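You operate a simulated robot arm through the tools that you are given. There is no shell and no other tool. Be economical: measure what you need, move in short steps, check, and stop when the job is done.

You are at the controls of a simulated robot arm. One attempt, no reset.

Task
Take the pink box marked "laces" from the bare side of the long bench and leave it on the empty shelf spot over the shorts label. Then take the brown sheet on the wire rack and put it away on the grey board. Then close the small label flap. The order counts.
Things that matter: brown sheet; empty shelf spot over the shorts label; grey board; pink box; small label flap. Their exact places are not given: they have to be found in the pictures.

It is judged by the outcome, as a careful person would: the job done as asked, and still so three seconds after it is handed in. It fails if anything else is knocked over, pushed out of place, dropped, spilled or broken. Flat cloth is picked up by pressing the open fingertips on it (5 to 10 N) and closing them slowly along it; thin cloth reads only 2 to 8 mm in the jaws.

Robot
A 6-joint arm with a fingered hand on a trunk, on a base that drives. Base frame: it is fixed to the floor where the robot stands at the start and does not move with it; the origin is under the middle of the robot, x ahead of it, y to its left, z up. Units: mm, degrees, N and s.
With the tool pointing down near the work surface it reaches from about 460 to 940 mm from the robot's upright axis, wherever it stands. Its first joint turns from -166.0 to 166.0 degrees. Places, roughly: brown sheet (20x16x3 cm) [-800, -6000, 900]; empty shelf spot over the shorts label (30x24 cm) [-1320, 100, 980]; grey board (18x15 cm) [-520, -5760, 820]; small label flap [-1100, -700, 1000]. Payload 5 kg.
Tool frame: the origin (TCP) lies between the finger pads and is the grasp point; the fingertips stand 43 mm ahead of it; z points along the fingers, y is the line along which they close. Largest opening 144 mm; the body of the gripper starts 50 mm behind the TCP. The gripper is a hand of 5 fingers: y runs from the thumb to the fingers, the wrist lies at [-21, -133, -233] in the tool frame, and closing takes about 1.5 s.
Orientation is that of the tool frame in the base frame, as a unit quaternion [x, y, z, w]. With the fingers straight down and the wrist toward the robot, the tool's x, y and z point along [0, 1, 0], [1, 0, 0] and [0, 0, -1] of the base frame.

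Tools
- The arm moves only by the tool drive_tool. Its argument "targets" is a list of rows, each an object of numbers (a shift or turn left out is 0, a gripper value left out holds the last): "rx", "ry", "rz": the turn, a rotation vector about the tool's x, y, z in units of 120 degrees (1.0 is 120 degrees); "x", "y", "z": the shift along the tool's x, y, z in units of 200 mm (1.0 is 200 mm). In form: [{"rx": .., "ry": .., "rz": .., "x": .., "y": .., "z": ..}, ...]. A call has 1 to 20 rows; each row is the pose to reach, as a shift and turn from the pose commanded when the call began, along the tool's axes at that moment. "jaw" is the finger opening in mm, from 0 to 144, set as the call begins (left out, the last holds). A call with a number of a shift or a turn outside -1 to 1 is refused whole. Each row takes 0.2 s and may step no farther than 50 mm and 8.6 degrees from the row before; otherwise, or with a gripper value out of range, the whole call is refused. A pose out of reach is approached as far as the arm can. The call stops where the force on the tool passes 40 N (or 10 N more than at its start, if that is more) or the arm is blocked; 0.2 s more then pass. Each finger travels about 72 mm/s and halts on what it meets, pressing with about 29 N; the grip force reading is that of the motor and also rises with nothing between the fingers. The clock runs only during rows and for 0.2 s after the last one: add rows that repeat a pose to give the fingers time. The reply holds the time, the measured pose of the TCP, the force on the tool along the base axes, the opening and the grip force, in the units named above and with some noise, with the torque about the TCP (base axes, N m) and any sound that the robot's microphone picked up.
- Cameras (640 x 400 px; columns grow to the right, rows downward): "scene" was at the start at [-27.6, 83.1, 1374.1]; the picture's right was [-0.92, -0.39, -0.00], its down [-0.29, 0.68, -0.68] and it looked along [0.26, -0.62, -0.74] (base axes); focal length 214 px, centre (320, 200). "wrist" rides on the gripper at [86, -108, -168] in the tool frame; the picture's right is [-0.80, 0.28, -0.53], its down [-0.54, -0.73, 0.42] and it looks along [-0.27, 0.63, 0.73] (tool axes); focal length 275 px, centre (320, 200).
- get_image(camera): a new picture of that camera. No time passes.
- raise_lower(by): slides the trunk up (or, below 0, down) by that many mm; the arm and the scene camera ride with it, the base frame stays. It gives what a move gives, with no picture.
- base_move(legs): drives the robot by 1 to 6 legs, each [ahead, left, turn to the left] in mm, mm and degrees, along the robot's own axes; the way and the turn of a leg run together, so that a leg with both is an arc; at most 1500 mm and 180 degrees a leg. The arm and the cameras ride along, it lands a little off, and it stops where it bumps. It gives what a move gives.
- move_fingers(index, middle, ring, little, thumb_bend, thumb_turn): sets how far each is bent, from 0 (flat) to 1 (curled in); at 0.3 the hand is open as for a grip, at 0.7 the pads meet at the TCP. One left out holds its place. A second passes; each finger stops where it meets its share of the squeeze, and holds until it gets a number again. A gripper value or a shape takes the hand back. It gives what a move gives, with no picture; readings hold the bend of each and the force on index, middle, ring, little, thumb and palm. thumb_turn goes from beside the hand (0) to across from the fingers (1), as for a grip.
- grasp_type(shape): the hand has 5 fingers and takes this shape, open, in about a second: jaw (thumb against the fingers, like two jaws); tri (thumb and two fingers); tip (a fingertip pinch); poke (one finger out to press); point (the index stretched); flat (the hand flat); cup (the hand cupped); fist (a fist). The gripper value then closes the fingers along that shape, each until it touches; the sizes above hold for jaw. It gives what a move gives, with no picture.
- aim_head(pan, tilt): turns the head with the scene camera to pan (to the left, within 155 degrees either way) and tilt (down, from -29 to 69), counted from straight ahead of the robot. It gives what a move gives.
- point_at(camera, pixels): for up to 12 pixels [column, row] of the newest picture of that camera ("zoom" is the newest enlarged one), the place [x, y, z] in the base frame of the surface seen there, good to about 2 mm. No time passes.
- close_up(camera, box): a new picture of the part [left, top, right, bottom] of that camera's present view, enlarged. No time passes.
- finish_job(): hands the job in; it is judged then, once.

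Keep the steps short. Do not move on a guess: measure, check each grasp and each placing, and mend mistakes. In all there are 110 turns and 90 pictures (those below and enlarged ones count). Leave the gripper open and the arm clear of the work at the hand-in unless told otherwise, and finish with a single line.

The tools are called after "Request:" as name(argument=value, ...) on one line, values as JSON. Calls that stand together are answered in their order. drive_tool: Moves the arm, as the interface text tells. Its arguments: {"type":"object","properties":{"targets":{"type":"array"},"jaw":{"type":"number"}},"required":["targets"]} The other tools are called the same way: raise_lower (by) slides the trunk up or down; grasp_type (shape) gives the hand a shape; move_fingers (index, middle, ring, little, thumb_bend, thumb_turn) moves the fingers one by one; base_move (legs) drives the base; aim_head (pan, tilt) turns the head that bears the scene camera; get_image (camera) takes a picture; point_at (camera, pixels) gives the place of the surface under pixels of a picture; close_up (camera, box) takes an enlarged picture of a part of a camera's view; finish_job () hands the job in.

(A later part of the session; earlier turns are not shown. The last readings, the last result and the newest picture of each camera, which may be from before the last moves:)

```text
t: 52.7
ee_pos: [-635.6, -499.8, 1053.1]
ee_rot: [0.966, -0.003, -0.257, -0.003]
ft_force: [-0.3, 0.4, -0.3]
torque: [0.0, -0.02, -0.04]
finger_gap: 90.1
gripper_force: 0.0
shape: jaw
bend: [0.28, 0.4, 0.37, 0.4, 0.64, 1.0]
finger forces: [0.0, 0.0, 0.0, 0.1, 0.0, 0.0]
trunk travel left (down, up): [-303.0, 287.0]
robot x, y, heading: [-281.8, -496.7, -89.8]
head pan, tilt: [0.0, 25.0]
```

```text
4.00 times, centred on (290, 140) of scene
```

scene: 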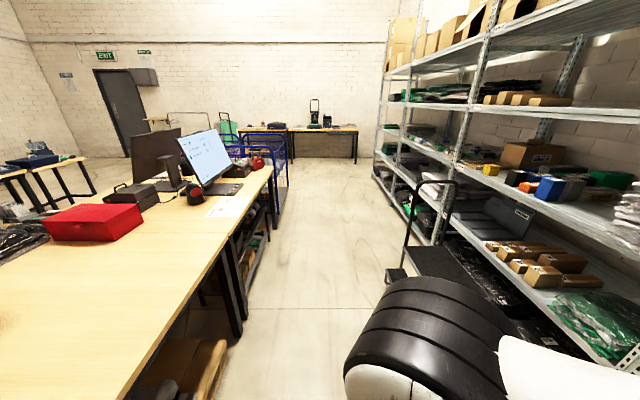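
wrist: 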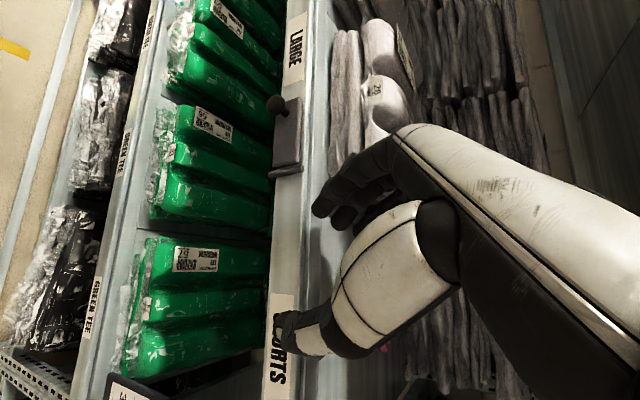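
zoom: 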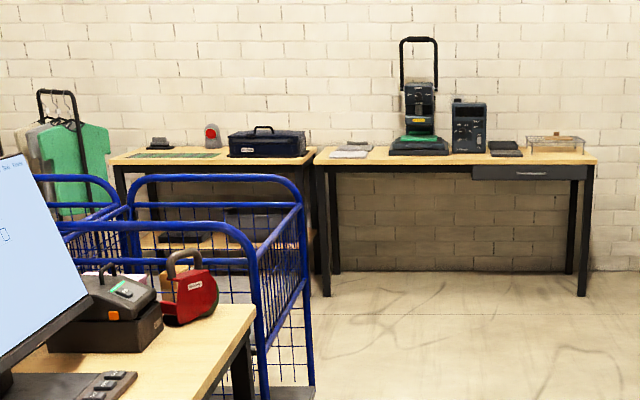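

The aisle is clear between the ladder (x≈−670) and the bench (x≈380). I'll drive down it at x≈−100.

Request:
base_move(legs=[[400, 180, 0], [1500, 0, 0], [1500, 0, 0], [500, 0, 0]])

Request:
aim_head(pan=-20, tilt=20)

Request:
get_image(camera="scene")

```text
t: 71.9
ee_pos: [-519.8, -4378.5, 1054.0]
ee_rot: [0.966, -0.021, -0.257, -0.007]
ft_force: [0.3, 0.3, -1.0]
torque: [-0.02, -0.04, -0.03]
finger_gap: 89.3
gripper_force: 0.0
shape: jaw
bend: [0.28, 0.4, 0.37, 0.4, 0.64, 1.0]
finger forces: [0.0, 0.0, 0.0, 0.0, 0.0, 0.0]
trunk travel left (down, up): [-303.0, 287.0]
robot x, y, heading: [-169.0, -4385.5, -91.9]
head pan, tilt: [0.0, 25.0]
```

```text
t: 72.7
ee_pos: [-520.2, -4378.0, 1054.4]
ee_rot: [0.966, -0.021, -0.257, -0.007]
ft_force: [0.1, -0.4, 0.3]
torque: [-0.01, 0.02, -0.04]
finger_gap: 89.5
gripper_force: 0.1
shape: jaw
bend: [0.28, 0.4, 0.37, 0.4, 0.64, 1.0]
finger forces: [0.0, 0.1, 0.0, 0.0, 0.0, 0.0]
trunk travel left (down, up): [-303.0, 287.0]
robot x, y, heading: [-167.6, -4388.1, -92.2]
head pan, tilt: [-20.0, 20.0]
```

```text
56 pictures are left
```

scene: 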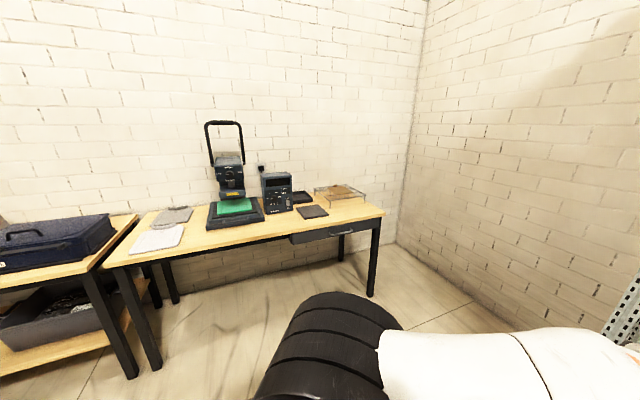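

Request:
close_up(camera="scene", box=[250, 150, 400, 250])

Request:
point_at(camera="zoom", pixels=[[380, 165], [330, 165], [430, 170], [365, 200], [265, 255], [200, 195], [280, 160], [300, 330], [480, 250], [570, 255], [120, 200], [350, 180]])

```text
4.00 times, centred on (325, 200) of scene
```

zoom: 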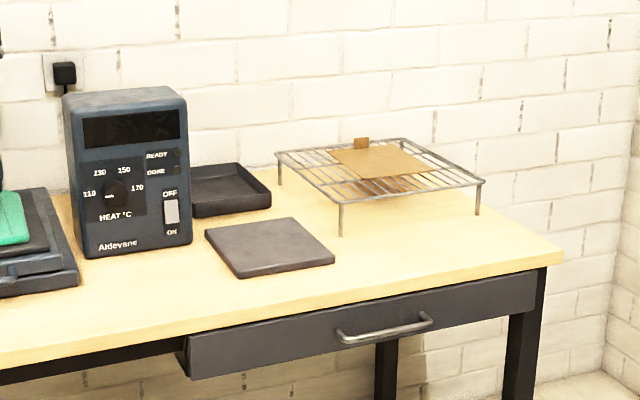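

```text
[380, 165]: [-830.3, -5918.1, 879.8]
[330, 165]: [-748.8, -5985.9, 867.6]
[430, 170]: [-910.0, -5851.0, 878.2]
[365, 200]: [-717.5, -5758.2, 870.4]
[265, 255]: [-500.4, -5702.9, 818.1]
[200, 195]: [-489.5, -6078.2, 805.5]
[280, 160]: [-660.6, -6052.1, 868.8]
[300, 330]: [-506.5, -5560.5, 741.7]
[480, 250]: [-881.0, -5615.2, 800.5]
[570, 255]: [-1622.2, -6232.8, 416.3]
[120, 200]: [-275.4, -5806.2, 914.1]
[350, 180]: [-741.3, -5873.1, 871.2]
```

The brown sheet lies on the wire rack (z≈870) with a small upright tab at zoom (361,142). The grey board (z≈818) is left of it on the table. I'll drive closer and turn so the arm faces the table.

Request:
base_move(legs=[[740, -460, 0], [0, 0, 92]])

Request:
aim_head(pan=-90, tilt=40)

Request:
get_image(camera="scene")

Request:
get_image(camera="wrist")

```text
t: 81.2
ee_pos: [-645.9, -5457.8, 1053.4]
ee_rot: [0.691, 0.676, -0.185, 0.179]
ft_force: [-0.2, 0.5, -0.1]
torque: [0.04, -0.01, -0.01]
finger_gap: 89.9
gripper_force: 0.0
shape: jaw
bend: [0.28, 0.4, 0.37, 0.4, 0.64, 1.0]
finger forces: [0.0, 0.0, 0.0, 0.1, 0.0, 0.0]
trunk travel left (down, up): [-303.0, 287.0]
robot x, y, heading: [-643.1, -5103.7, -1.0]
head pan, tilt: [-20.0, 20.0]
```

```text
t: 82.6
ee_pos: [-646.1, -5457.9, 1053.4]
ee_rot: [0.691, 0.675, -0.185, 0.178]
ft_force: [-0.4, -0.2, -1.2]
torque: [0.0, 0.0, 0.0]
finger_gap: 89.7
gripper_force: 0.0
shape: jaw
bend: [0.28, 0.4, 0.37, 0.4, 0.64, 1.0]
finger forces: [0.0, 0.1, 0.0, 0.0, 0.0, 0.0]
trunk travel left (down, up): [-303.0, 287.0]
robot x, y, heading: [-647.0, -5106.0, -1.4]
head pan, tilt: [-90.0, 40.0]
```

```text
54 pictures are left
```

scene: 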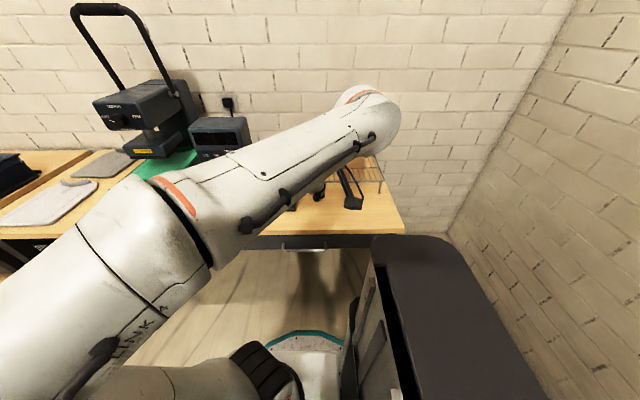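

```text
53 pictures are left
```

wrist: 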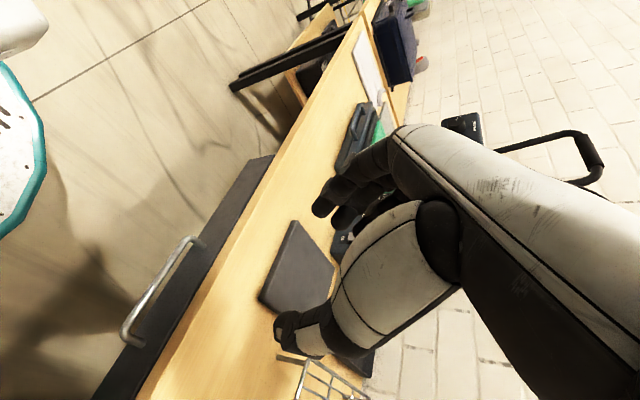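

The arm hides the rack. I'll back up along −x 280 mm, so both cameras view the rack from the side.

Request:
base_move(legs=[[-280, 0, 1.4]])

Request:
get_image(camera="wrist")

Request:
aim_head(pan=-80, tilt=40)

Request:
get_image(camera="scene")

```text
t: 84.5
ee_pos: [-913.6, -5455.4, 1054.0]
ee_rot: [0.683, 0.684, -0.182, 0.181]
ft_force: [2.2, -0.1, -0.6]
torque: [0.02, 0.04, 0.0]
finger_gap: 89.8
gripper_force: 0.0
shape: jaw
bend: [0.28, 0.4, 0.37, 0.4, 0.64, 1.0]
finger forces: [0.0, 0.1, 0.0, 0.0, 0.1, 0.1]
trunk travel left (down, up): [-303.0, 287.0]
robot x, y, heading: [-919.5, -5106.5, 0.1]
head pan, tilt: [-90.0, 40.0]
```

```text
52 pictures are left
```

wrist: 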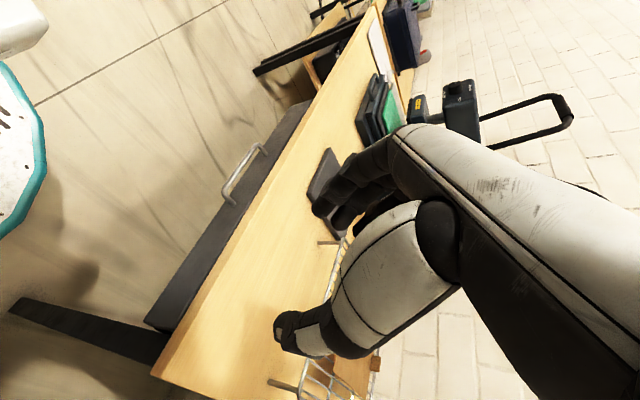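

```text
t: 85.2
ee_pos: [-914.3, -5455.8, 1053.4]
ee_rot: [0.683, 0.684, -0.182, 0.182]
ft_force: [-0.2, 0.5, 0.1]
torque: [-0.02, 0.02, 0.02]
finger_gap: 89.9
gripper_force: 0.1
shape: jaw
bend: [0.28, 0.4, 0.37, 0.4, 0.64, 1.0]
finger forces: [0.1, 0.0, 0.0, 0.0, 0.1, 0.0]
trunk travel left (down, up): [-303.0, 287.0]
robot x, y, heading: [-919.9, -5103.8, 0.3]
head pan, tilt: [-80.0, 40.0]
```

```text
51 pictures are left
```

scene: 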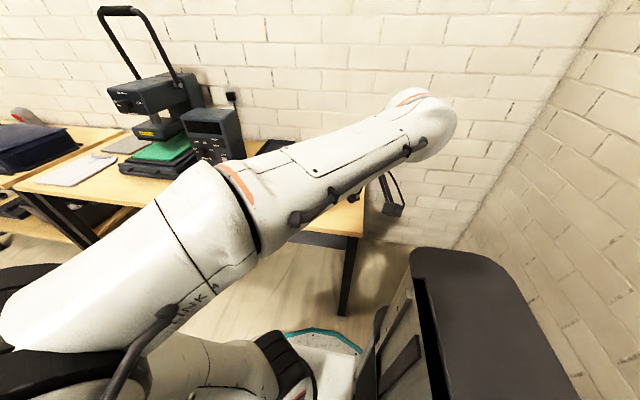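

I'll turn right 60° so the arm swings aside and the head can see the rack.

Request:
base_move(legs=[[0, 0, -65]])

Request:
aim_head(pan=-10, tilt=35)

Request:
get_image(camera="scene")

```text
t: 88.5
ee_pos: [-1235.5, -5261.5, 1054.4]
ee_rot: [0.942, 0.213, -0.252, 0.055]
ft_force: [-0.1, 0.6, -0.9]
torque: [0.02, 0.03, -0.03]
finger_gap: 89.7
gripper_force: 0.1
shape: jaw
bend: [0.28, 0.4, 0.37, 0.4, 0.64, 1.0]
finger forces: [0.0, 0.1, 0.0, 0.0, 0.0, 0.1]
trunk travel left (down, up): [-303.0, 287.0]
robot x, y, heading: [-921.5, -5105.5, -64.3]
head pan, tilt: [-80.0, 40.0]
```

```text
t: 89.9
ee_pos: [-1235.5, -5261.3, 1053.7]
ee_rot: [0.943, 0.212, -0.25, 0.055]
ft_force: [-0.3, 0.1, 0.3]
torque: [0.03, 0.04, 0.0]
finger_gap: 89.7
gripper_force: 0.0
shape: jaw
bend: [0.28, 0.4, 0.37, 0.4, 0.64, 1.0]
finger forces: [0.1, 0.0, 0.0, 0.1, 0.0, 0.0]
trunk travel left (down, up): [-303.0, 287.0]
robot x, y, heading: [-921.2, -5105.4, -64.4]
head pan, tilt: [-10.0, 35.0]
```

```text
50 pictures are left
```

scene: 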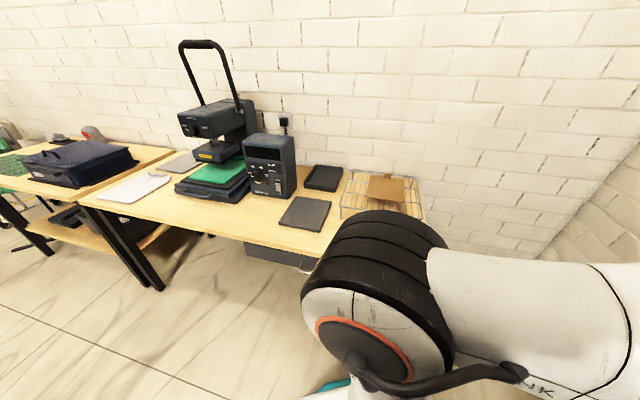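

Request:
close_up(camera="scene", box=[270, 150, 440, 250])

```text
3.76 times, centred on (355, 200) of scene
```

zoom: 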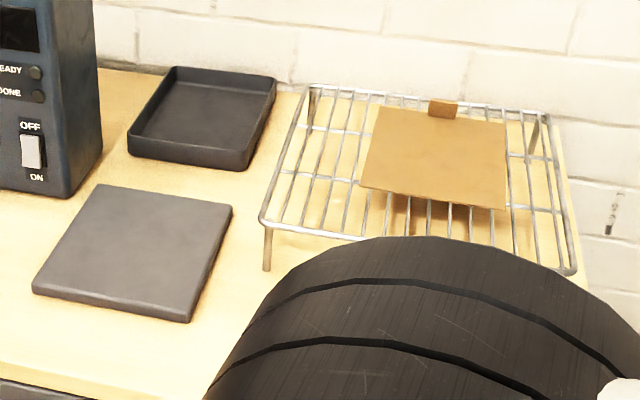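

Request:
point_at(camera="zoom", pixels=[[380, 110], [503, 125], [505, 205], [363, 183], [435, 155], [442, 112], [443, 104], [430, 107], [457, 109], [400, 135], [430, 195], [480, 140]])

Request:
point_at(camera="zoom", pixels=[[98, 188], [230, 208], [190, 315], [35, 285], [130, 250], [265, 215], [575, 268], [548, 118], [310, 90], [290, 180], [420, 215], [130, 330]])

```text
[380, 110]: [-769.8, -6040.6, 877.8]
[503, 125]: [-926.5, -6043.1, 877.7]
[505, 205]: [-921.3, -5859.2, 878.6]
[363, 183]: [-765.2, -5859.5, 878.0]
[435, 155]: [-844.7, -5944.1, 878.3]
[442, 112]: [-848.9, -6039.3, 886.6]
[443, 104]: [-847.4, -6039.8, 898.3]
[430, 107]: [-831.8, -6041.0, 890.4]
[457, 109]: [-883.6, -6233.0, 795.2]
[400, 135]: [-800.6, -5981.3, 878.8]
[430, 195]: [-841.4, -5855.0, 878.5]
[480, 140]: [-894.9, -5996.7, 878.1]
```

```text
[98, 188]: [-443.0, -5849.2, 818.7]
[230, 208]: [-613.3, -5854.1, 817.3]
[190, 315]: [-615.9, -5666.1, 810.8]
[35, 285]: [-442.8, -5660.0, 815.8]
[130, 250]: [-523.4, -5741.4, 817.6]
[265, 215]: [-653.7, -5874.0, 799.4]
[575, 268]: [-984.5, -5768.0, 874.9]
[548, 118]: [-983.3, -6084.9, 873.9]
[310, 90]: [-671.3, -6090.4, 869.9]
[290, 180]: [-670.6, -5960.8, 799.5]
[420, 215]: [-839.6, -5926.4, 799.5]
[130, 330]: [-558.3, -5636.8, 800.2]
```

The sheet spans x −925…−765 and y −6042…−5857 at z 878. It has an upright tab at (−845,−6040), z 878–900. The grey board spans x −615…−443 and y −5855…−5660 at z 818. I'll check the tray and the tab more closely.

Request:
point_at(camera="zoom", pixels=[[175, 70], [272, 82], [245, 150], [130, 135], [240, 165], [150, 155], [70, 100], [88, 170]])

Request:
close_up(camera="scene", box=[360, 165, 420, 205])

Request:
point_at(camera="zoom", pixels=[[250, 125], [283, 125], [300, 125], [320, 130], [250, 150], [283, 155], [310, 155], [283, 115], [283, 140], [283, 170]])

```text
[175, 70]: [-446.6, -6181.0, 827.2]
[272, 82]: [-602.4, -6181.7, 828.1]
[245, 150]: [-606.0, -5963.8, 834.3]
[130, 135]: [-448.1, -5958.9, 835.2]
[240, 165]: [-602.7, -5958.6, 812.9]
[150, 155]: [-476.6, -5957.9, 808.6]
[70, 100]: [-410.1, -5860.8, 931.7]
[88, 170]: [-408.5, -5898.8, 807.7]
```

```text
10.00 times, centred on (390, 185) of scene
```

zoom: 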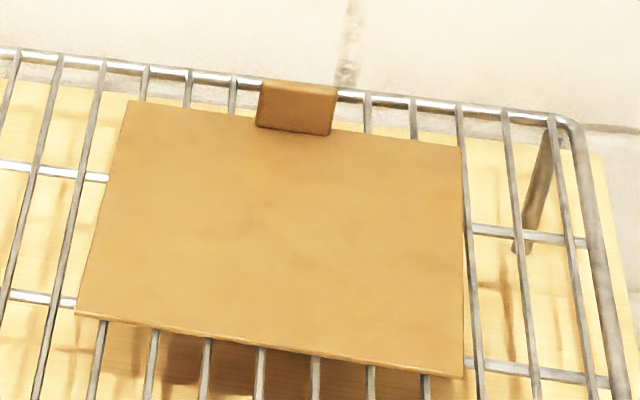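

```text
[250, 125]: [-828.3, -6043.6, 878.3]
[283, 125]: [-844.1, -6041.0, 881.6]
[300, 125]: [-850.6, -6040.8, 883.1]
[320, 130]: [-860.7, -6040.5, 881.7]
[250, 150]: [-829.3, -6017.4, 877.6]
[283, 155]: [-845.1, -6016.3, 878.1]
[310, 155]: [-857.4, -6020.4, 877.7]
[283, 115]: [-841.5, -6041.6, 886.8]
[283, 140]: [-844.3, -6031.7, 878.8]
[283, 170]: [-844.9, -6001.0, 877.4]
```

I'll check how far the robot's base disc extends before driving closer to the table.

Request:
point_at(camera="scene", pixels=[[335, 383], [325, 390], [345, 380], [300, 265], [260, 250]])

```text
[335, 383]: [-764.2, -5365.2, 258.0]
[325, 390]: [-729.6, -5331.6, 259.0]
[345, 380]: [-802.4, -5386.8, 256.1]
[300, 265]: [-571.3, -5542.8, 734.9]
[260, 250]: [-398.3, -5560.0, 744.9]
```

The base radius is about 305 mm, so standing at y≈−5240 is safe. I'll drive there and face heading 0.

Request:
base_move(legs=[[215, 132, 0], [0, 0, 64.4]])

Request:
grasp_type(shape="tri")

Request:
get_image(camera="wrist")

```text
t: 94.5
ee_pos: [-710.1, -5592.5, 1053.5]
ee_rot: [0.691, 0.675, -0.186, 0.178]
ft_force: [0.0, 0.2, -0.2]
torque: [-0.03, 0.01, 0.0]
finger_gap: 89.6
gripper_force: 0.1
shape: jaw
bend: [0.28, 0.4, 0.37, 0.4, 0.64, 1.0]
finger forces: [0.1, 0.0, 0.1, 0.1, 0.1, 0.0]
trunk travel left (down, up): [-303.0, 287.0]
robot x, y, heading: [-706.4, -5243.9, -0.7]
head pan, tilt: [-10.0, 35.0]
```

```text
t: 95.4
ee_pos: [-710.2, -5591.8, 1054.5]
ee_rot: [0.691, 0.676, -0.184, 0.179]
ft_force: [0.0, 1.2, -0.7]
torque: [0.0, 0.0, 0.0]
finger_gap: 143.7
gripper_force: 0.2
shape: tri
bend: [0.3, 0.3, 0.99, 0.99, 0.3, 0.98]
finger forces: [0.1, 0.1, 0.1, 0.0, 0.1, 0.0]
trunk travel left (down, up): [-303.0, 287.0]
robot x, y, heading: [-712.3, -5242.2, -0.9]
head pan, tilt: [-10.0, 35.0]
```

```text
47 pictures are left
```

wrist: 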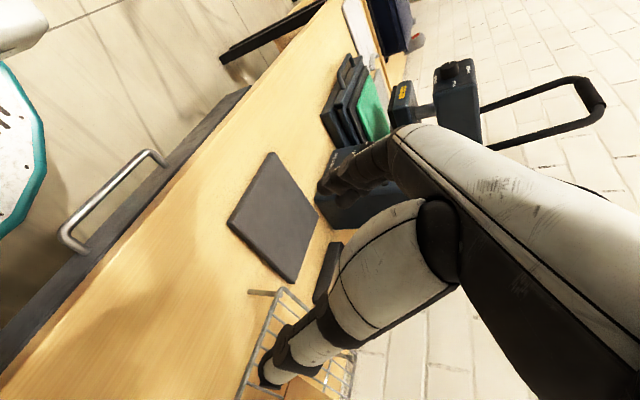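

Now I'll untilt the hand 30°, moving 120 mm further over the table. Then I'll yaw it 90° so it closes along y with the wrist toward the robot.

Request:
drive_tool(targets=[{"ry": 0.0625, "x": -0.13, "z": 0.075}, {"ry": 0.125, "x": -0.26, "z": 0.15}, {"ry": 0.1875, "x": -0.39, "z": 0.225}, {"ry": 0.25, "x": -0.52, "z": 0.3}])

Request:
drive_tool(targets=[{"rz": 0.065}, {"rz": 0.13}, {"rz": 0.195}, {"rz": 0.26}, {"rz": 0.325}, {"rz": 0.39}, {"rz": 0.455}, {"rz": 0.52}, {"rz": 0.585}, {"rz": 0.65}, {"rz": 0.71}, {"rz": 0.75}])

Request:
get_image(camera="wrist")

```text
t: 96.4
ee_pos: [-712.0, -5712.6, 1054.9]
ee_rot: [0.715, 0.699, 0.001, -0.002]
ft_force: [0.0, 1.1, 0.7]
torque: [-0.09, 0.02, 0.0]
finger_gap: 144.1
gripper_force: 0.2
shape: tri
bend: [0.3, 0.3, 0.99, 0.99, 0.3, 0.98]
finger forces: [0.0, 0.1, 0.0, 0.0, 0.0, 0.1]
trunk travel left (down, up): [-303.0, 287.0]
robot x, y, heading: [-711.8, -5244.5, -0.8]
head pan, tilt: [-10.0, 35.0]
```

```text
t: 99.0
ee_pos: [-712.0, -5713.8, 1053.5]
ee_rot: [1.0, -0.012, -0.001, -0.002]
ft_force: [0.0, -0.7, -0.1]
torque: [0.0, -0.01, 0.02]
finger_gap: 143.9
gripper_force: 0.1
shape: tri
bend: [0.3, 0.3, 0.99, 0.99, 0.3, 0.98]
finger forces: [0.0, 0.0, 0.1, 0.1, 0.0, 0.1]
trunk travel left (down, up): [-303.0, 287.0]
robot x, y, heading: [-709.3, -5241.3, -1.1]
head pan, tilt: [-10.0, 35.0]
```

```text
46 pictures are left
```

wrist: 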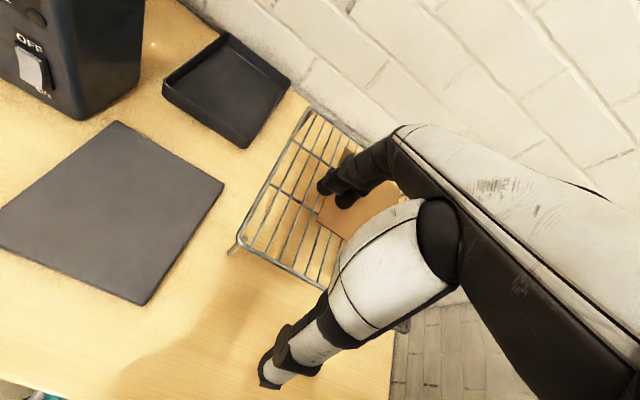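

The orientation is right. I'll move over the tab, staying high.

Request:
drive_tool(targets=[{"x": -0.13, "y": 0.18}, {"x": -0.26, "y": 0.36}, {"x": -0.39, "y": 0.54}, {"x": -0.52, "y": 0.72}, {"x": -0.635, "y": 0.88, "rz": -0.01}], jaw=80)

Request:
drive_tool(targets=[{"y": 0.2, "z": 0.05}, {"y": 0.4, "z": 0.1}, {"y": 0.6, "z": 0.2}, {"y": 0.77, "z": 0.3}])

Request:
get_image(camera="wrist")

```text
t: 100.2
ee_pos: [-844.7, -5887.4, 1051.4]
ee_rot: [1.0, -0.001, 0.0, -0.002]
ft_force: [0.2, 0.4, 0.5]
torque: [-0.03, 0.0, 0.0]
finger_gap: 80.4
gripper_force: 0.0
shape: tri
bend: [0.74, 0.42, 0.99, 0.99, 0.67, 1.0]
finger forces: [0.0, 0.0, 0.0, 0.1, 0.0, 0.1]
trunk travel left (down, up): [-303.0, 287.0]
robot x, y, heading: [-711.8, -5244.1, -0.8]
head pan, tilt: [-10.0, 35.0]
```

```text
t: 101.2
ee_pos: [-844.0, -6033.6, 989.2]
ee_rot: [1.0, -0.001, -0.001, -0.001]
ft_force: [0.2, 0.6, 1.6]
torque: [-0.05, 0.04, 0.0]
finger_gap: 80.4
gripper_force: 0.1
shape: tri
bend: [0.74, 0.43, 0.99, 0.99, 0.67, 1.0]
finger forces: [0.0, 0.0, 0.0, 0.0, 0.0, 0.1]
out of reach, approached as far as the arm can: row 4
trunk travel left (down, up): [-303.0, 287.0]
robot x, y, heading: [-710.4, -5241.3, -0.9]
head pan, tilt: [-10.0, 35.0]
```

```text
45 pictures are left
```

wrist: 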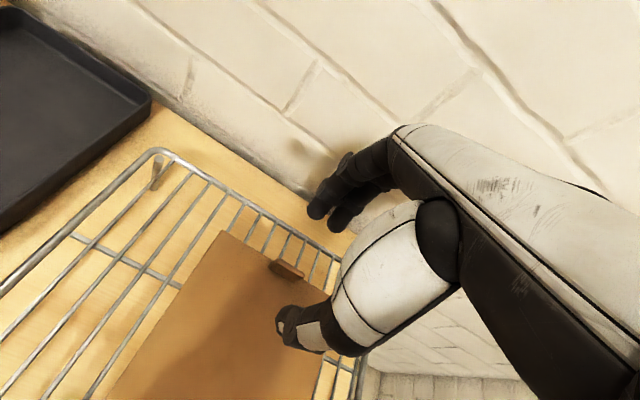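

Row 4 fell just short at this height. The tab is visible at (285,270) between thumb and fingers. I'll measure the tips and lower a little to see whether reach recovers.

Request:
drive_tool(targets=[{"z": 0.1}, {"z": 0.2}])

Request:
get_image(camera="wrist")

Request:
point_at(camera="wrist", pixels=[[318, 207], [345, 222], [283, 325], [285, 265], [290, 340]])

```text
t: 101.8
ee_pos: [-842.2, -6031.2, 949.9]
ee_rot: [1.0, -0.001, -0.001, -0.002]
ft_force: [-0.4, -0.4, 1.5]
torque: [-0.03, 0.01, 0.01]
finger_gap: 80.0
gripper_force: 0.0
shape: tri
bend: [0.74, 0.43, 0.99, 0.99, 0.67, 1.0]
finger forces: [0.0, 0.1, 0.0, 0.1, 0.1, 0.1]
trunk travel left (down, up): [-303.0, 287.0]
robot x, y, heading: [-709.2, -5241.8, -0.5]
head pan, tilt: [-10.0, 35.0]
```

```text
44 pictures are left
```

wrist: 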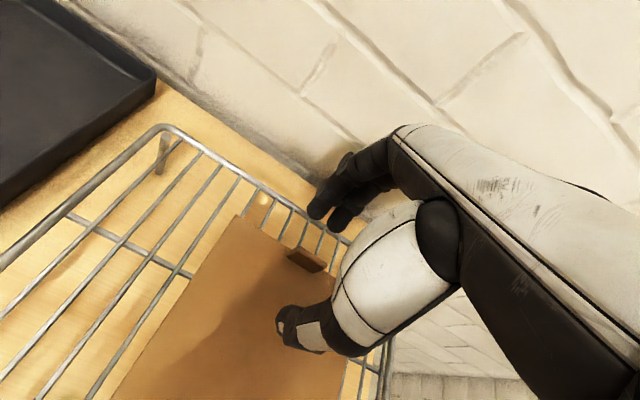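

```text
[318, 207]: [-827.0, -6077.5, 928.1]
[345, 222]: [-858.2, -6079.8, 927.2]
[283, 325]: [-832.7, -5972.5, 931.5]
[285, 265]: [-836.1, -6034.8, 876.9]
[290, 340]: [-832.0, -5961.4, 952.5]
```

The finger tips are at y≈−6078 and the thumb at −5972. The tab is at y −6044 and x −847, so I'll shift +13 mm along tool y and −4 mm along x.

Request:
drive_tool(targets=[{"x": -0.02, "y": 0.035, "z": 0.03}, {"x": -0.02, "y": 0.065, "z": 0.07}])

```text
t: 102.4
ee_pos: [-846.4, -6045.9, 935.3]
ee_rot: [1.0, -0.001, -0.001, -0.002]
ft_force: [0.5, -0.1, -0.1]
torque: [0.0, 0.0, -0.03]
finger_gap: 80.5
gripper_force: 0.0
shape: tri
bend: [0.74, 0.43, 0.99, 0.99, 0.67, 1.0]
finger forces: [0.1, 0.0, 0.0, 0.0, 0.0, 0.1]
trunk travel left (down, up): [-303.0, 287.0]
robot x, y, heading: [-711.6, -5240.2, -0.9]
head pan, tilt: [-10.0, 35.0]
```

That was reachable. I'll lower 13 mm, close to 40 mm, and look.

Request:
drive_tool(targets=[{"z": 0.035}, {"z": 0.065}, {"z": 0.065}, {"z": 0.065}, {"z": 0.065}], jaw=45)

Request:
close_up(camera="wrist", box=[230, 150, 430, 380])

Request:
point_at(camera="zoom", pixels=[[300, 210], [320, 170], [250, 290], [230, 250], [280, 240]])

```text
t: 103.6
ee_pos: [-847.2, -6045.7, 922.7]
ee_rot: [1.0, -0.002, -0.001, -0.002]
ft_force: [0.8, 1.2, 1.3]
torque: [0.05, -0.02, 0.03]
finger_gap: 45.4
gripper_force: 0.0
shape: tri
bend: [0.74, 0.53, 0.99, 0.99, 0.74, 1.0]
finger forces: [0.1, 0.0, 0.0, 0.0, 1.2, 0.1]
trunk travel left (down, up): [-303.0, 287.0]
robot x, y, heading: [-709.1, -5240.0, -0.6]
head pan, tilt: [-10.0, 35.0]
```

```text
1.74 times, centred on (330, 265) of wrist
```

zoom: 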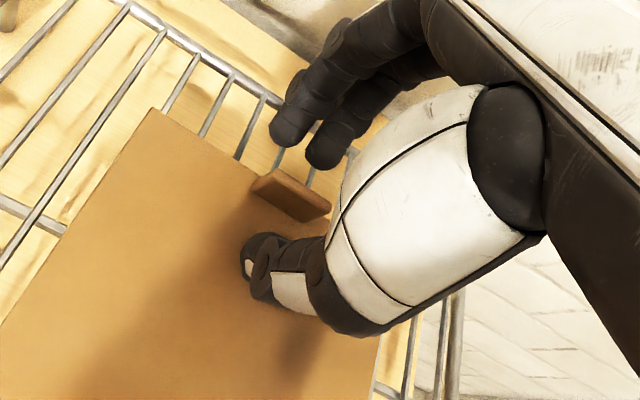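

```text
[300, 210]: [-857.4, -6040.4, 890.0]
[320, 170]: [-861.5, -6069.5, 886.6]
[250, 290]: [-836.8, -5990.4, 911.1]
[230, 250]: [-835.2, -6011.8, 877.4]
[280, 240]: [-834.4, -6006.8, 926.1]
```

The tab sits nearer the fingers than the thumb. I'll shift 8 mm along tool y, then close slowly onto the tab.

Request:
drive_tool(targets=[{"y": 0.02}, {"y": 0.04}])

Request:
drive_tool(targets=[{}, {}, {}], jaw=22)

Request:
close_up(camera="wrist", box=[230, 150, 430, 380])

```text
t: 104.2
ee_pos: [-845.8, -6053.7, 922.2]
ee_rot: [1.0, -0.001, -0.002, -0.001]
ft_force: [0.3, 1.1, 4.5]
torque: [0.24, -0.02, -0.01]
finger_gap: 45.7
gripper_force: 0.0
shape: tri
bend: [0.74, 0.53, 0.99, 0.99, 0.74, 1.0]
finger forces: [0.0, 0.0, 0.0, 0.0, 4.3, 0.0]
trunk travel left (down, up): [-303.0, 287.0]
robot x, y, heading: [-707.8, -5243.4, -0.7]
head pan, tilt: [-10.0, 35.0]
```

```text
t: 105.0
ee_pos: [-844.9, -6054.4, 922.6]
ee_rot: [1.0, -0.001, -0.002, -0.001]
ft_force: [0.5, 2.4, 8.4]
torque: [0.27, -0.02, 0.03]
finger_gap: 22.6
gripper_force: 0.1
shape: tri
bend: [0.73, 0.61, 0.99, 0.99, 0.74, 1.0]
finger forces: [0.0, 0.0, 0.1, 0.0, 7.8, 0.0]
trunk travel left (down, up): [-303.0, 287.0]
robot x, y, heading: [-711.6, -5245.0, -0.8]
head pan, tilt: [-10.0, 35.0]
```

```text
1.74 times, centred on (330, 265) of wrist
```

zoom: 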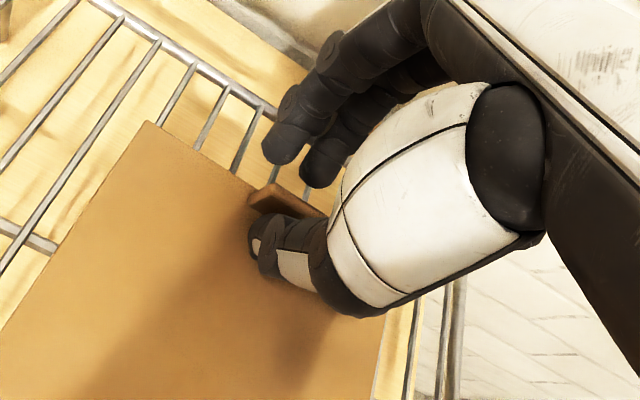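

The thumb rests on the sheet with about 8 N and sits next to the tab. I'll raise 3 mm and close fully.

Request:
drive_tool(targets=[{"z": -0.015}])

Request:
drive_tool(targets=[{}, {}, {}, {}, {}], jaw=0)

Request:
close_up(camera="wrist", box=[230, 150, 430, 380])

```text
t: 105.4
ee_pos: [-846.7, -6053.4, 922.4]
ee_rot: [1.0, 0.0, -0.002, -0.003]
ft_force: [-0.6, 0.5, -0.2]
torque: [0.01, -0.01, -0.02]
finger_gap: 22.2
gripper_force: 0.2
shape: tri
bend: [0.73, 0.61, 0.99, 0.99, 0.74, 1.0]
finger forces: [0.0, 0.0, 0.1, 0.0, 0.1, 0.0]
trunk travel left (down, up): [-303.0, 287.0]
robot x, y, heading: [-710.2, -5240.7, -1.1]
head pan, tilt: [-10.0, 35.0]
```

```text
t: 106.6
ee_pos: [-846.4, -6053.6, 924.2]
ee_rot: [1.0, -0.001, -0.001, -0.002]
ft_force: [0.5, 1.7, 0.1]
torque: [0.0, 0.0, -0.01]
finger_gap: 2.2
gripper_force: 29.0
shape: tri
bend: [0.71, 0.7, 1.0, 1.0, 0.71, 1.0]
finger forces: [12.8, 12.8, 0.0, 0.0, 25.6, 0.0]
trunk travel left (down, up): [-303.0, 287.0]
robot x, y, heading: [-705.3, -5240.8, -0.7]
head pan, tilt: [-10.0, 35.0]
```

```text
1.74 times, centred on (330, 265) of wrist
```

zoom: 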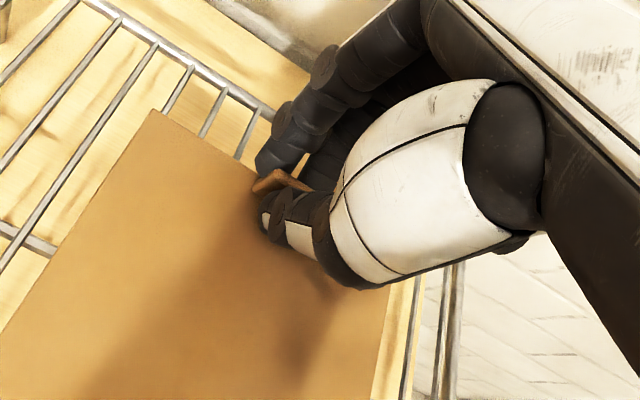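

The tab is pinched with a gap of 2.2 mm and 26 N on the thumb. I'll lift 25 mm and check.

Request:
drive_tool(targets=[{"z": -0.04}, {"z": -0.08}, {"z": -0.125}])

Request:
get_image(camera="wrist")

```text
t: 107.4
ee_pos: [-844.1, -6053.4, 949.2]
ee_rot: [1.0, -0.001, -0.001, -0.001]
ft_force: [0.8, 0.0, -0.6]
torque: [-0.02, 0.04, -0.02]
finger_gap: 2.0
gripper_force: 28.9
shape: tri
bend: [0.71, 0.7, 1.0, 1.0, 0.71, 1.0]
finger forces: [12.7, 12.8, 0.0, 0.1, 25.7, 0.0]
trunk travel left (down, up): [-303.0, 287.0]
robot x, y, heading: [-709.4, -5239.4, -1.0]
head pan, tilt: [-10.0, 35.0]
```

```text
40 pictures are left
```

wrist: 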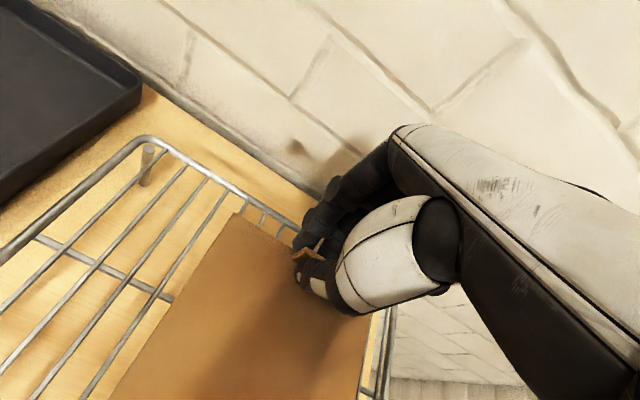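

Request:
point_at(camera="wrist", pixels=[[240, 222], [200, 300], [150, 385], [280, 330], [330, 390], [305, 256], [100, 330]])

```text
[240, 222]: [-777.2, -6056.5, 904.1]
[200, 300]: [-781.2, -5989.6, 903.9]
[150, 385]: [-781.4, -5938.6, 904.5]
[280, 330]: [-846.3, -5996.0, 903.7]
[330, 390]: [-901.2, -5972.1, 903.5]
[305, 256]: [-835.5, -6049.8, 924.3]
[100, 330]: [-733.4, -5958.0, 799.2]
```

The sheet is lifted level at z 904. Placing it needs TCP ≈(−526,−5848), so I'll raise it and carry it over.

Request:
drive_tool(targets=[{"z": -0.12}, {"z": -0.25}, {"z": -0.28, "y": -0.17}, {"z": -0.28, "y": -0.34}, {"z": -0.28, "y": -0.51, "x": 0.08}, {"z": -0.28, "y": -0.6, "x": 0.24}, {"z": -0.28, "y": -0.68, "x": 0.4}, {"z": -0.28, "y": -0.76, "x": 0.56}, {"z": -0.28, "y": -0.84, "x": 0.72}, {"z": -0.28, "y": -0.9, "x": 0.88}])

Request:
drive_tool(targets=[{"x": 0.2, "y": -0.05}, {"x": 0.4, "y": -0.08}, {"x": 0.6, "y": -0.1}, {"x": 0.7, "y": -0.12}])

Request:
get_image(camera="wrist")

```text
t: 109.6
ee_pos: [-740.5, -6004.9, 1078.3]
ee_rot: [1.0, -0.002, -0.001, -0.004]
ft_force: [-1.3, 0.8, -0.9]
torque: [-0.03, -0.08, 0.04]
finger_gap: 1.9
gripper_force: 28.7
shape: tri
bend: [0.71, 0.7, 1.0, 1.0, 0.71, 1.0]
finger forces: [12.9, 12.9, 0.0, 0.1, 25.8, 0.0]
out of reach, approached as far as the arm can: row 1, 2, 4, 5, 6, 7, 8, 9, 10
trunk travel left (down, up): [-303.0, 287.0]
robot x, y, heading: [-710.6, -5240.7, -1.2]
head pan, tilt: [-10.0, 35.0]
```

```text
t: 110.6
ee_pos: [-593.9, -6006.4, 1091.0]
ee_rot: [1.0, -0.001, -0.001, -0.003]
ft_force: [0.3, 0.0, -0.9]
torque: [-0.01, -0.02, 0.02]
finger_gap: 2.0
gripper_force: 28.7
shape: tri
bend: [0.71, 0.7, 1.0, 1.0, 0.71, 1.0]
finger forces: [12.8, 12.8, 0.0, 0.0, 25.7, 0.1]
out of reach, approached as far as the arm can: row 1, 2, 3, 4
trunk travel left (down, up): [-303.0, 287.0]
robot x, y, heading: [-714.2, -5239.7, -0.7]
head pan, tilt: [-10.0, 35.0]
```

```text
39 pictures are left
```

wrist: 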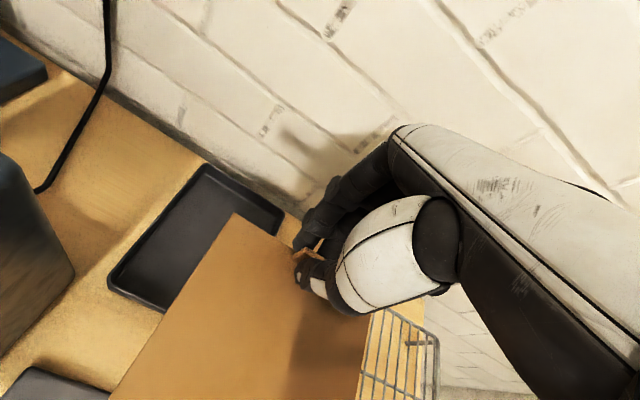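

The arm got hung up near a reach limit and drifted to (−594,−6006,1091), but the sheet is still held. I'll try small steps toward the robot and down.

Request:
drive_tool(targets=[{"y": -0.1, "z": 0.1}, {"y": -0.2, "z": 0.2}])

```text
t: 111.2
ee_pos: [-593.6, -6008.4, 1086.6]
ee_rot: [1.0, -0.001, -0.001, -0.002]
ft_force: [-1.6, 0.4, 0.4]
torque: [-0.04, 0.0, 0.01]
finger_gap: 1.9
gripper_force: 29.1
shape: tri
bend: [0.71, 0.7, 1.0, 1.0, 0.71, 1.0]
finger forces: [12.7, 12.8, 0.0, 0.1, 25.7, 0.1]
out of reach, approached as far as the arm can: row 1, 2
trunk travel left (down, up): [-303.0, 287.0]
robot x, y, heading: [-707.7, -5238.3, -1.2]
head pan, tilt: [-10.0, 35.0]
```

Still stuck. I'll look at the arm's configuration.

Request:
aim_head(pan=-75, tilt=30)

Request:
get_image(camera="scene")

```text
t: 112.5
ee_pos: [-593.5, -6010.4, 1086.6]
ee_rot: [1.0, -0.001, -0.001, -0.003]
ft_force: [-0.3, 0.4, -0.7]
torque: [-0.01, 0.0, 0.03]
finger_gap: 1.9
gripper_force: 29.2
shape: tri
bend: [0.71, 0.7, 1.0, 1.0, 0.71, 1.0]
finger forces: [12.9, 12.8, 0.1, 0.1, 25.7, 0.1]
trunk travel left (down, up): [-303.0, 287.0]
robot x, y, heading: [-707.4, -5242.5, -1.1]
head pan, tilt: [-75.0, 30.0]
```

```text
38 pictures are left
```

scene: 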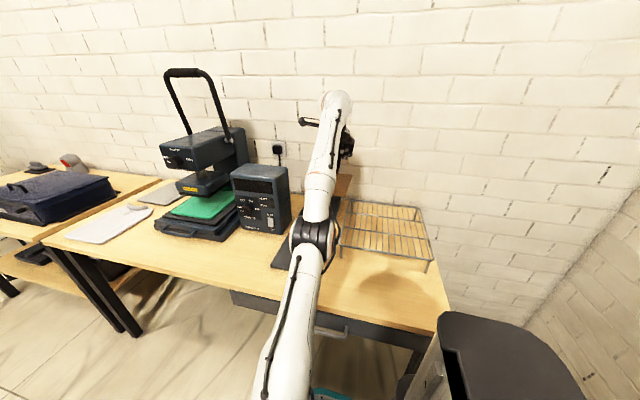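

The elbow is straight, which is a singular pose. I'll command a longer pull toward the robot to see whether it bends out.

Request:
drive_tool(targets=[{"y": -0.24}, {"y": -0.48}, {"y": -0.72}, {"y": -0.8}])

```text
t: 113.5
ee_pos: [-587.2, -5969.4, 1139.7]
ee_rot: [1.0, -0.001, -0.002, -0.004]
ft_force: [-0.1, -0.4, -2.0]
torque: [0.03, 0.0, 0.01]
finger_gap: 1.8
gripper_force: 28.9
shape: tri
bend: [0.71, 0.7, 1.0, 1.0, 0.71, 1.0]
finger forces: [12.9, 12.8, 0.0, 0.0, 25.8, 0.0]
out of reach, approached as far as the arm can: row 1, 2, 3, 4
trunk travel left (down, up): [-303.0, 287.0]
robot x, y, heading: [-710.6, -5242.4, -0.8]
head pan, tilt: [-75.0, 30.0]
```

The arm slides along its reach sphere. A downward, tangential command should bend the elbow, and there is free space below, so I'll try pure down.

Request:
drive_tool(targets=[{"z": 0.15}, {"z": 0.3}, {"z": 0.45}, {"z": 0.6}])

```text
t: 114.5
ee_pos: [-585.0, -6027.6, 1056.7]
ee_rot: [1.0, -0.001, -0.002, -0.003]
ft_force: [-0.4, -0.7, -1.0]
torque: [-0.06, -0.01, 0.02]
finger_gap: 1.8
gripper_force: 29.2
shape: tri
bend: [0.71, 0.7, 1.0, 1.0, 0.71, 1.0]
finger forces: [12.9, 12.9, 0.0, 0.1, 25.7, 0.0]
out of reach, approached as far as the arm can: row 1, 2, 3, 4
trunk travel left (down, up): [-303.0, 287.0]
robot x, y, heading: [-711.7, -5241.7, -1.0]
head pan, tilt: [-75.0, 30.0]
```

It slid down along the limit. The pick pose below z≈950 was inside reach, so I'll continue down to z≈945 (the tray top is at 835 and the sheet will be at 900).

Request:
drive_tool(targets=[{"z": 0.12}, {"z": 0.24}, {"z": 0.36}, {"z": 0.48}, {"z": 0.55}])

```text
t: 115.7
ee_pos: [-581.5, -6072.9, 968.9]
ee_rot: [1.0, -0.001, -0.001, -0.002]
ft_force: [-0.8, 0.2, -0.8]
torque: [-0.04, 0.01, -0.03]
finger_gap: 2.0
gripper_force: 29.6
shape: tri
bend: [0.71, 0.7, 1.0, 1.0, 0.71, 1.0]
finger forces: [12.7, 12.9, 0.0, 0.0, 25.7, 0.0]
out of reach, approached as far as the arm can: row 1, 2, 3, 4, 5
trunk travel left (down, up): [-303.0, 287.0]
robot x, y, heading: [-712.2, -5246.3, -0.9]
head pan, tilt: [-75.0, 30.0]
```

It remains on the straight-elbow limit. A small pitch of the hand while pulling inward should make the elbow participate, so I'll tilt 8° and pull back.

Request:
drive_tool(targets=[{"y": -0.2, "rx": 0.065}, {"y": -0.4, "rx": 0.13}, {"y": -0.6, "rx": 0.13}])

```text
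t: 116.5
ee_pos: [-578.2, -5983.0, 984.2]
ee_rot: [0.99, -0.001, -0.002, -0.139]
ft_force: [-0.7, 0.2, 0.3]
torque: [-0.04, 0.0, 0.02]
finger_gap: 2.0
gripper_force: 28.6
shape: tri
bend: [0.71, 0.7, 1.0, 1.0, 0.71, 1.0]
finger forces: [12.9, 13.0, 0.0, 0.0, 25.8, 0.0]
out of reach, approached as far as the arm can: row 3
trunk travel left (down, up): [-303.0, 287.0]
robot x, y, heading: [-709.9, -5243.0, -0.9]
head pan, tilt: [-75.0, 30.0]
```

The fit shows the wrist lies on a sphere of about 782 mm radius around the shoulder (z≈885). So the elbow has straightened and slipped past straight. I'll push slightly outward to straighten it, then down to bend it the right way, then inward.

Request:
drive_tool(targets=[{"y": 0.14, "z": -0.14}, {"y": 0.22, "z": -0.06}, {"y": 0.278, "z": 0.005}, {"y": 0.086, "z": 0.06}, {"y": -0.106, "z": 0.115}, {"y": -0.3, "z": 0.17}])

```text
t: 117.9
ee_pos: [-575.9, -5979.8, 991.8]
ee_rot: [0.99, -0.001, -0.002, -0.139]
ft_force: [0.4, 0.1, -1.1]
torque: [0.03, 0.0, 0.0]
finger_gap: 2.0
gripper_force: 28.6
shape: tri
bend: [0.71, 0.7, 1.0, 1.0, 0.71, 1.0]
finger forces: [12.9, 12.9, 0.0, 0.0, 25.8, 0.0]
out of reach, approached as far as the arm can: row 1, 2, 3, 5, 6
trunk travel left (down, up): [-303.0, 287.0]
robot x, y, heading: [-709.4, -5238.9, -1.1]
head pan, tilt: [-75.0, 30.0]
```

The elbow keeps bending the wrong way whenever there is an upward component. I'll raise the trunk 170 mm for room, then push outward and straight down.

Request:
raise_lower(by=170)

Request:
drive_tool(targets=[{"y": 0.14, "z": -0.14}, {"y": 0.195, "z": 0.052}, {"y": 0.25, "z": 0.244}, {"y": 0.305, "z": 0.436}, {"y": 0.36, "z": 0.63}])

```text
t: 119.9
ee_pos: [-576.5, -5981.8, 1161.5]
ee_rot: [0.99, 0.0, -0.002, -0.138]
ft_force: [0.6, -0.4, -0.4]
torque: [-0.05, 0.02, -0.01]
finger_gap: 2.0
gripper_force: 29.4
shape: tri
bend: [0.71, 0.7, 1.0, 1.0, 0.71, 1.0]
finger forces: [12.9, 12.9, 0.0, 0.0, 25.7, 0.0]
trunk travel left (down, up): [-473.0, 117.0]
robot x, y, heading: [-708.3, -5238.9, -1.1]
head pan, tilt: [-75.0, 30.0]
```

```text
t: 121.1
ee_pos: [-577.8, -6016.0, 1020.5]
ee_rot: [0.991, -0.001, -0.001, -0.137]
ft_force: [-0.3, 0.5, -0.6]
torque: [-0.03, 0.02, -0.01]
finger_gap: 1.7
gripper_force: 29.2
shape: tri
bend: [0.71, 0.7, 1.0, 1.0, 0.71, 1.0]
finger forces: [12.8, 12.9, 0.0, 0.0, 25.6, 0.0]
out of reach, approached as far as the arm can: row 1, 2, 3
trunk travel left (down, up): [-473.0, 117.0]
robot x, y, heading: [-709.2, -5243.4, -0.9]
head pan, tilt: [-75.0, 30.0]
```

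It escaped. Now I'll pull inward and level the hand.

Request:
drive_tool(targets=[{"y": -0.18, "z": 0.052}, {"y": -0.36, "z": 0.104, "rx": -0.045}, {"y": -0.54, "z": 0.156, "rx": -0.09}, {"y": -0.65, "z": 0.19, "rx": -0.133}])

Request:
get_image(camera="wrist")

```text
t: 122.1
ee_pos: [-575.9, -5879.6, 1021.2]
ee_rot: [1.0, -0.002, -0.001, 0.002]
ft_force: [-1.0, 0.2, 0.0]
torque: [-0.03, 0.0, 0.01]
finger_gap: 1.8
gripper_force: 29.0
shape: tri
bend: [0.71, 0.7, 1.0, 1.0, 0.71, 1.0]
finger forces: [12.6, 12.8, 0.0, 0.0, 25.6, 0.1]
trunk travel left (down, up): [-473.0, 117.0]
robot x, y, heading: [-707.2, -5239.4, -0.9]
head pan, tilt: [-75.0, 30.0]
```

```text
37 pictures are left
```

wrist: 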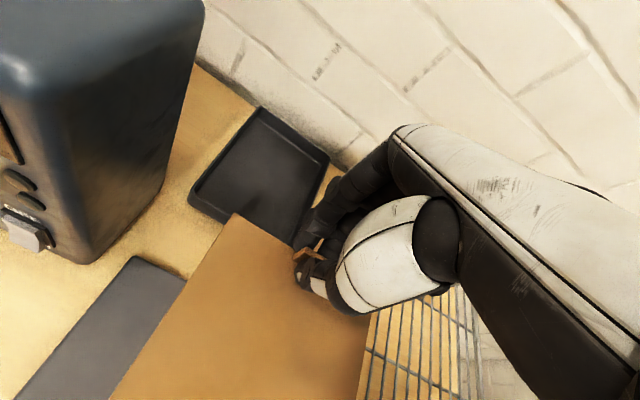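

Recovered and level. I'll move to above the board at TCP (−526,−5848), z≈935.

Request:
drive_tool(targets=[{"x": 0.125, "y": -0.08, "z": 0.05}, {"x": 0.25, "y": -0.16, "z": 0.15}, {"x": 0.25, "y": -0.16, "z": 0.3}, {"x": 0.25, "y": -0.16, "z": 0.43}])

Request:
get_image(camera="wrist")

Request:
get_image(camera="scene")

```text
t: 123.1
ee_pos: [-525.7, -5848.3, 933.7]
ee_rot: [1.0, -0.001, 0.0, 0.001]
ft_force: [-0.7, -0.8, -1.6]
torque: [-0.03, -0.02, -0.02]
finger_gap: 1.7
gripper_force: 29.1
shape: tri
bend: [0.71, 0.7, 1.0, 1.0, 0.71, 1.0]
finger forces: [12.7, 12.8, 0.0, 0.1, 25.5, 0.0]
trunk travel left (down, up): [-473.0, 117.0]
robot x, y, heading: [-708.4, -5243.9, -0.7]
head pan, tilt: [-75.0, 30.0]
```

```text
36 pictures are left
```

wrist: 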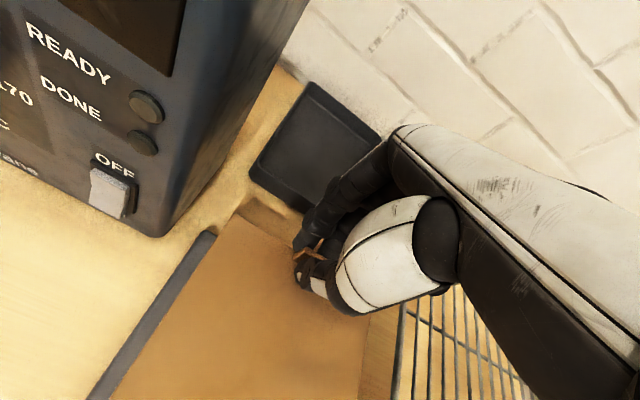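

```text
35 pictures are left
```

scene: 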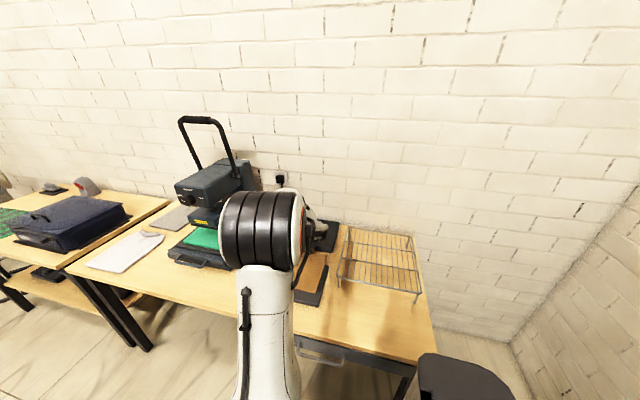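

Request:
point_at(camera="wrist", pixels=[[240, 225], [170, 330], [210, 300], [330, 380], [380, 330], [200, 245], [130, 345], [370, 340], [120, 385]])

Request:
close_up(camera="scene", box=[260, 210, 360, 320])

```text
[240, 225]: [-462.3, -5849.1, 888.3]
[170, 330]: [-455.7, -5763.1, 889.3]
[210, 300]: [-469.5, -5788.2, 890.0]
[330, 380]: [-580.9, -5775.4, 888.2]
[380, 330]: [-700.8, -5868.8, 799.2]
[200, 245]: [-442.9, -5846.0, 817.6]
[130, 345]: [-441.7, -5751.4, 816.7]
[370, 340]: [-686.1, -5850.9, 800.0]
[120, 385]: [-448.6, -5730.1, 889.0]
```

```text
3.64 times, centred on (310, 265) of scene
```

zoom: 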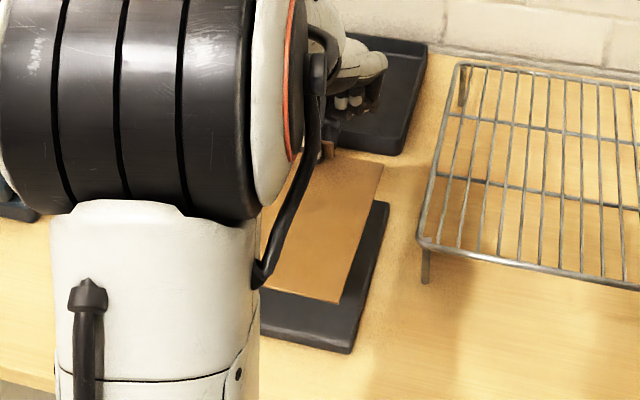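

Request:
point_at(camera="zoom", pixels=[[380, 168], [338, 298], [386, 205], [350, 345], [300, 285], [280, 330]])

```text
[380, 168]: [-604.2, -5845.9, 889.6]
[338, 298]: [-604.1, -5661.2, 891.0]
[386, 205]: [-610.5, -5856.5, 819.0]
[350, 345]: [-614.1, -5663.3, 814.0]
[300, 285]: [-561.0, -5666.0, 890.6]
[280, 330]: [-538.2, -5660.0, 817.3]
```

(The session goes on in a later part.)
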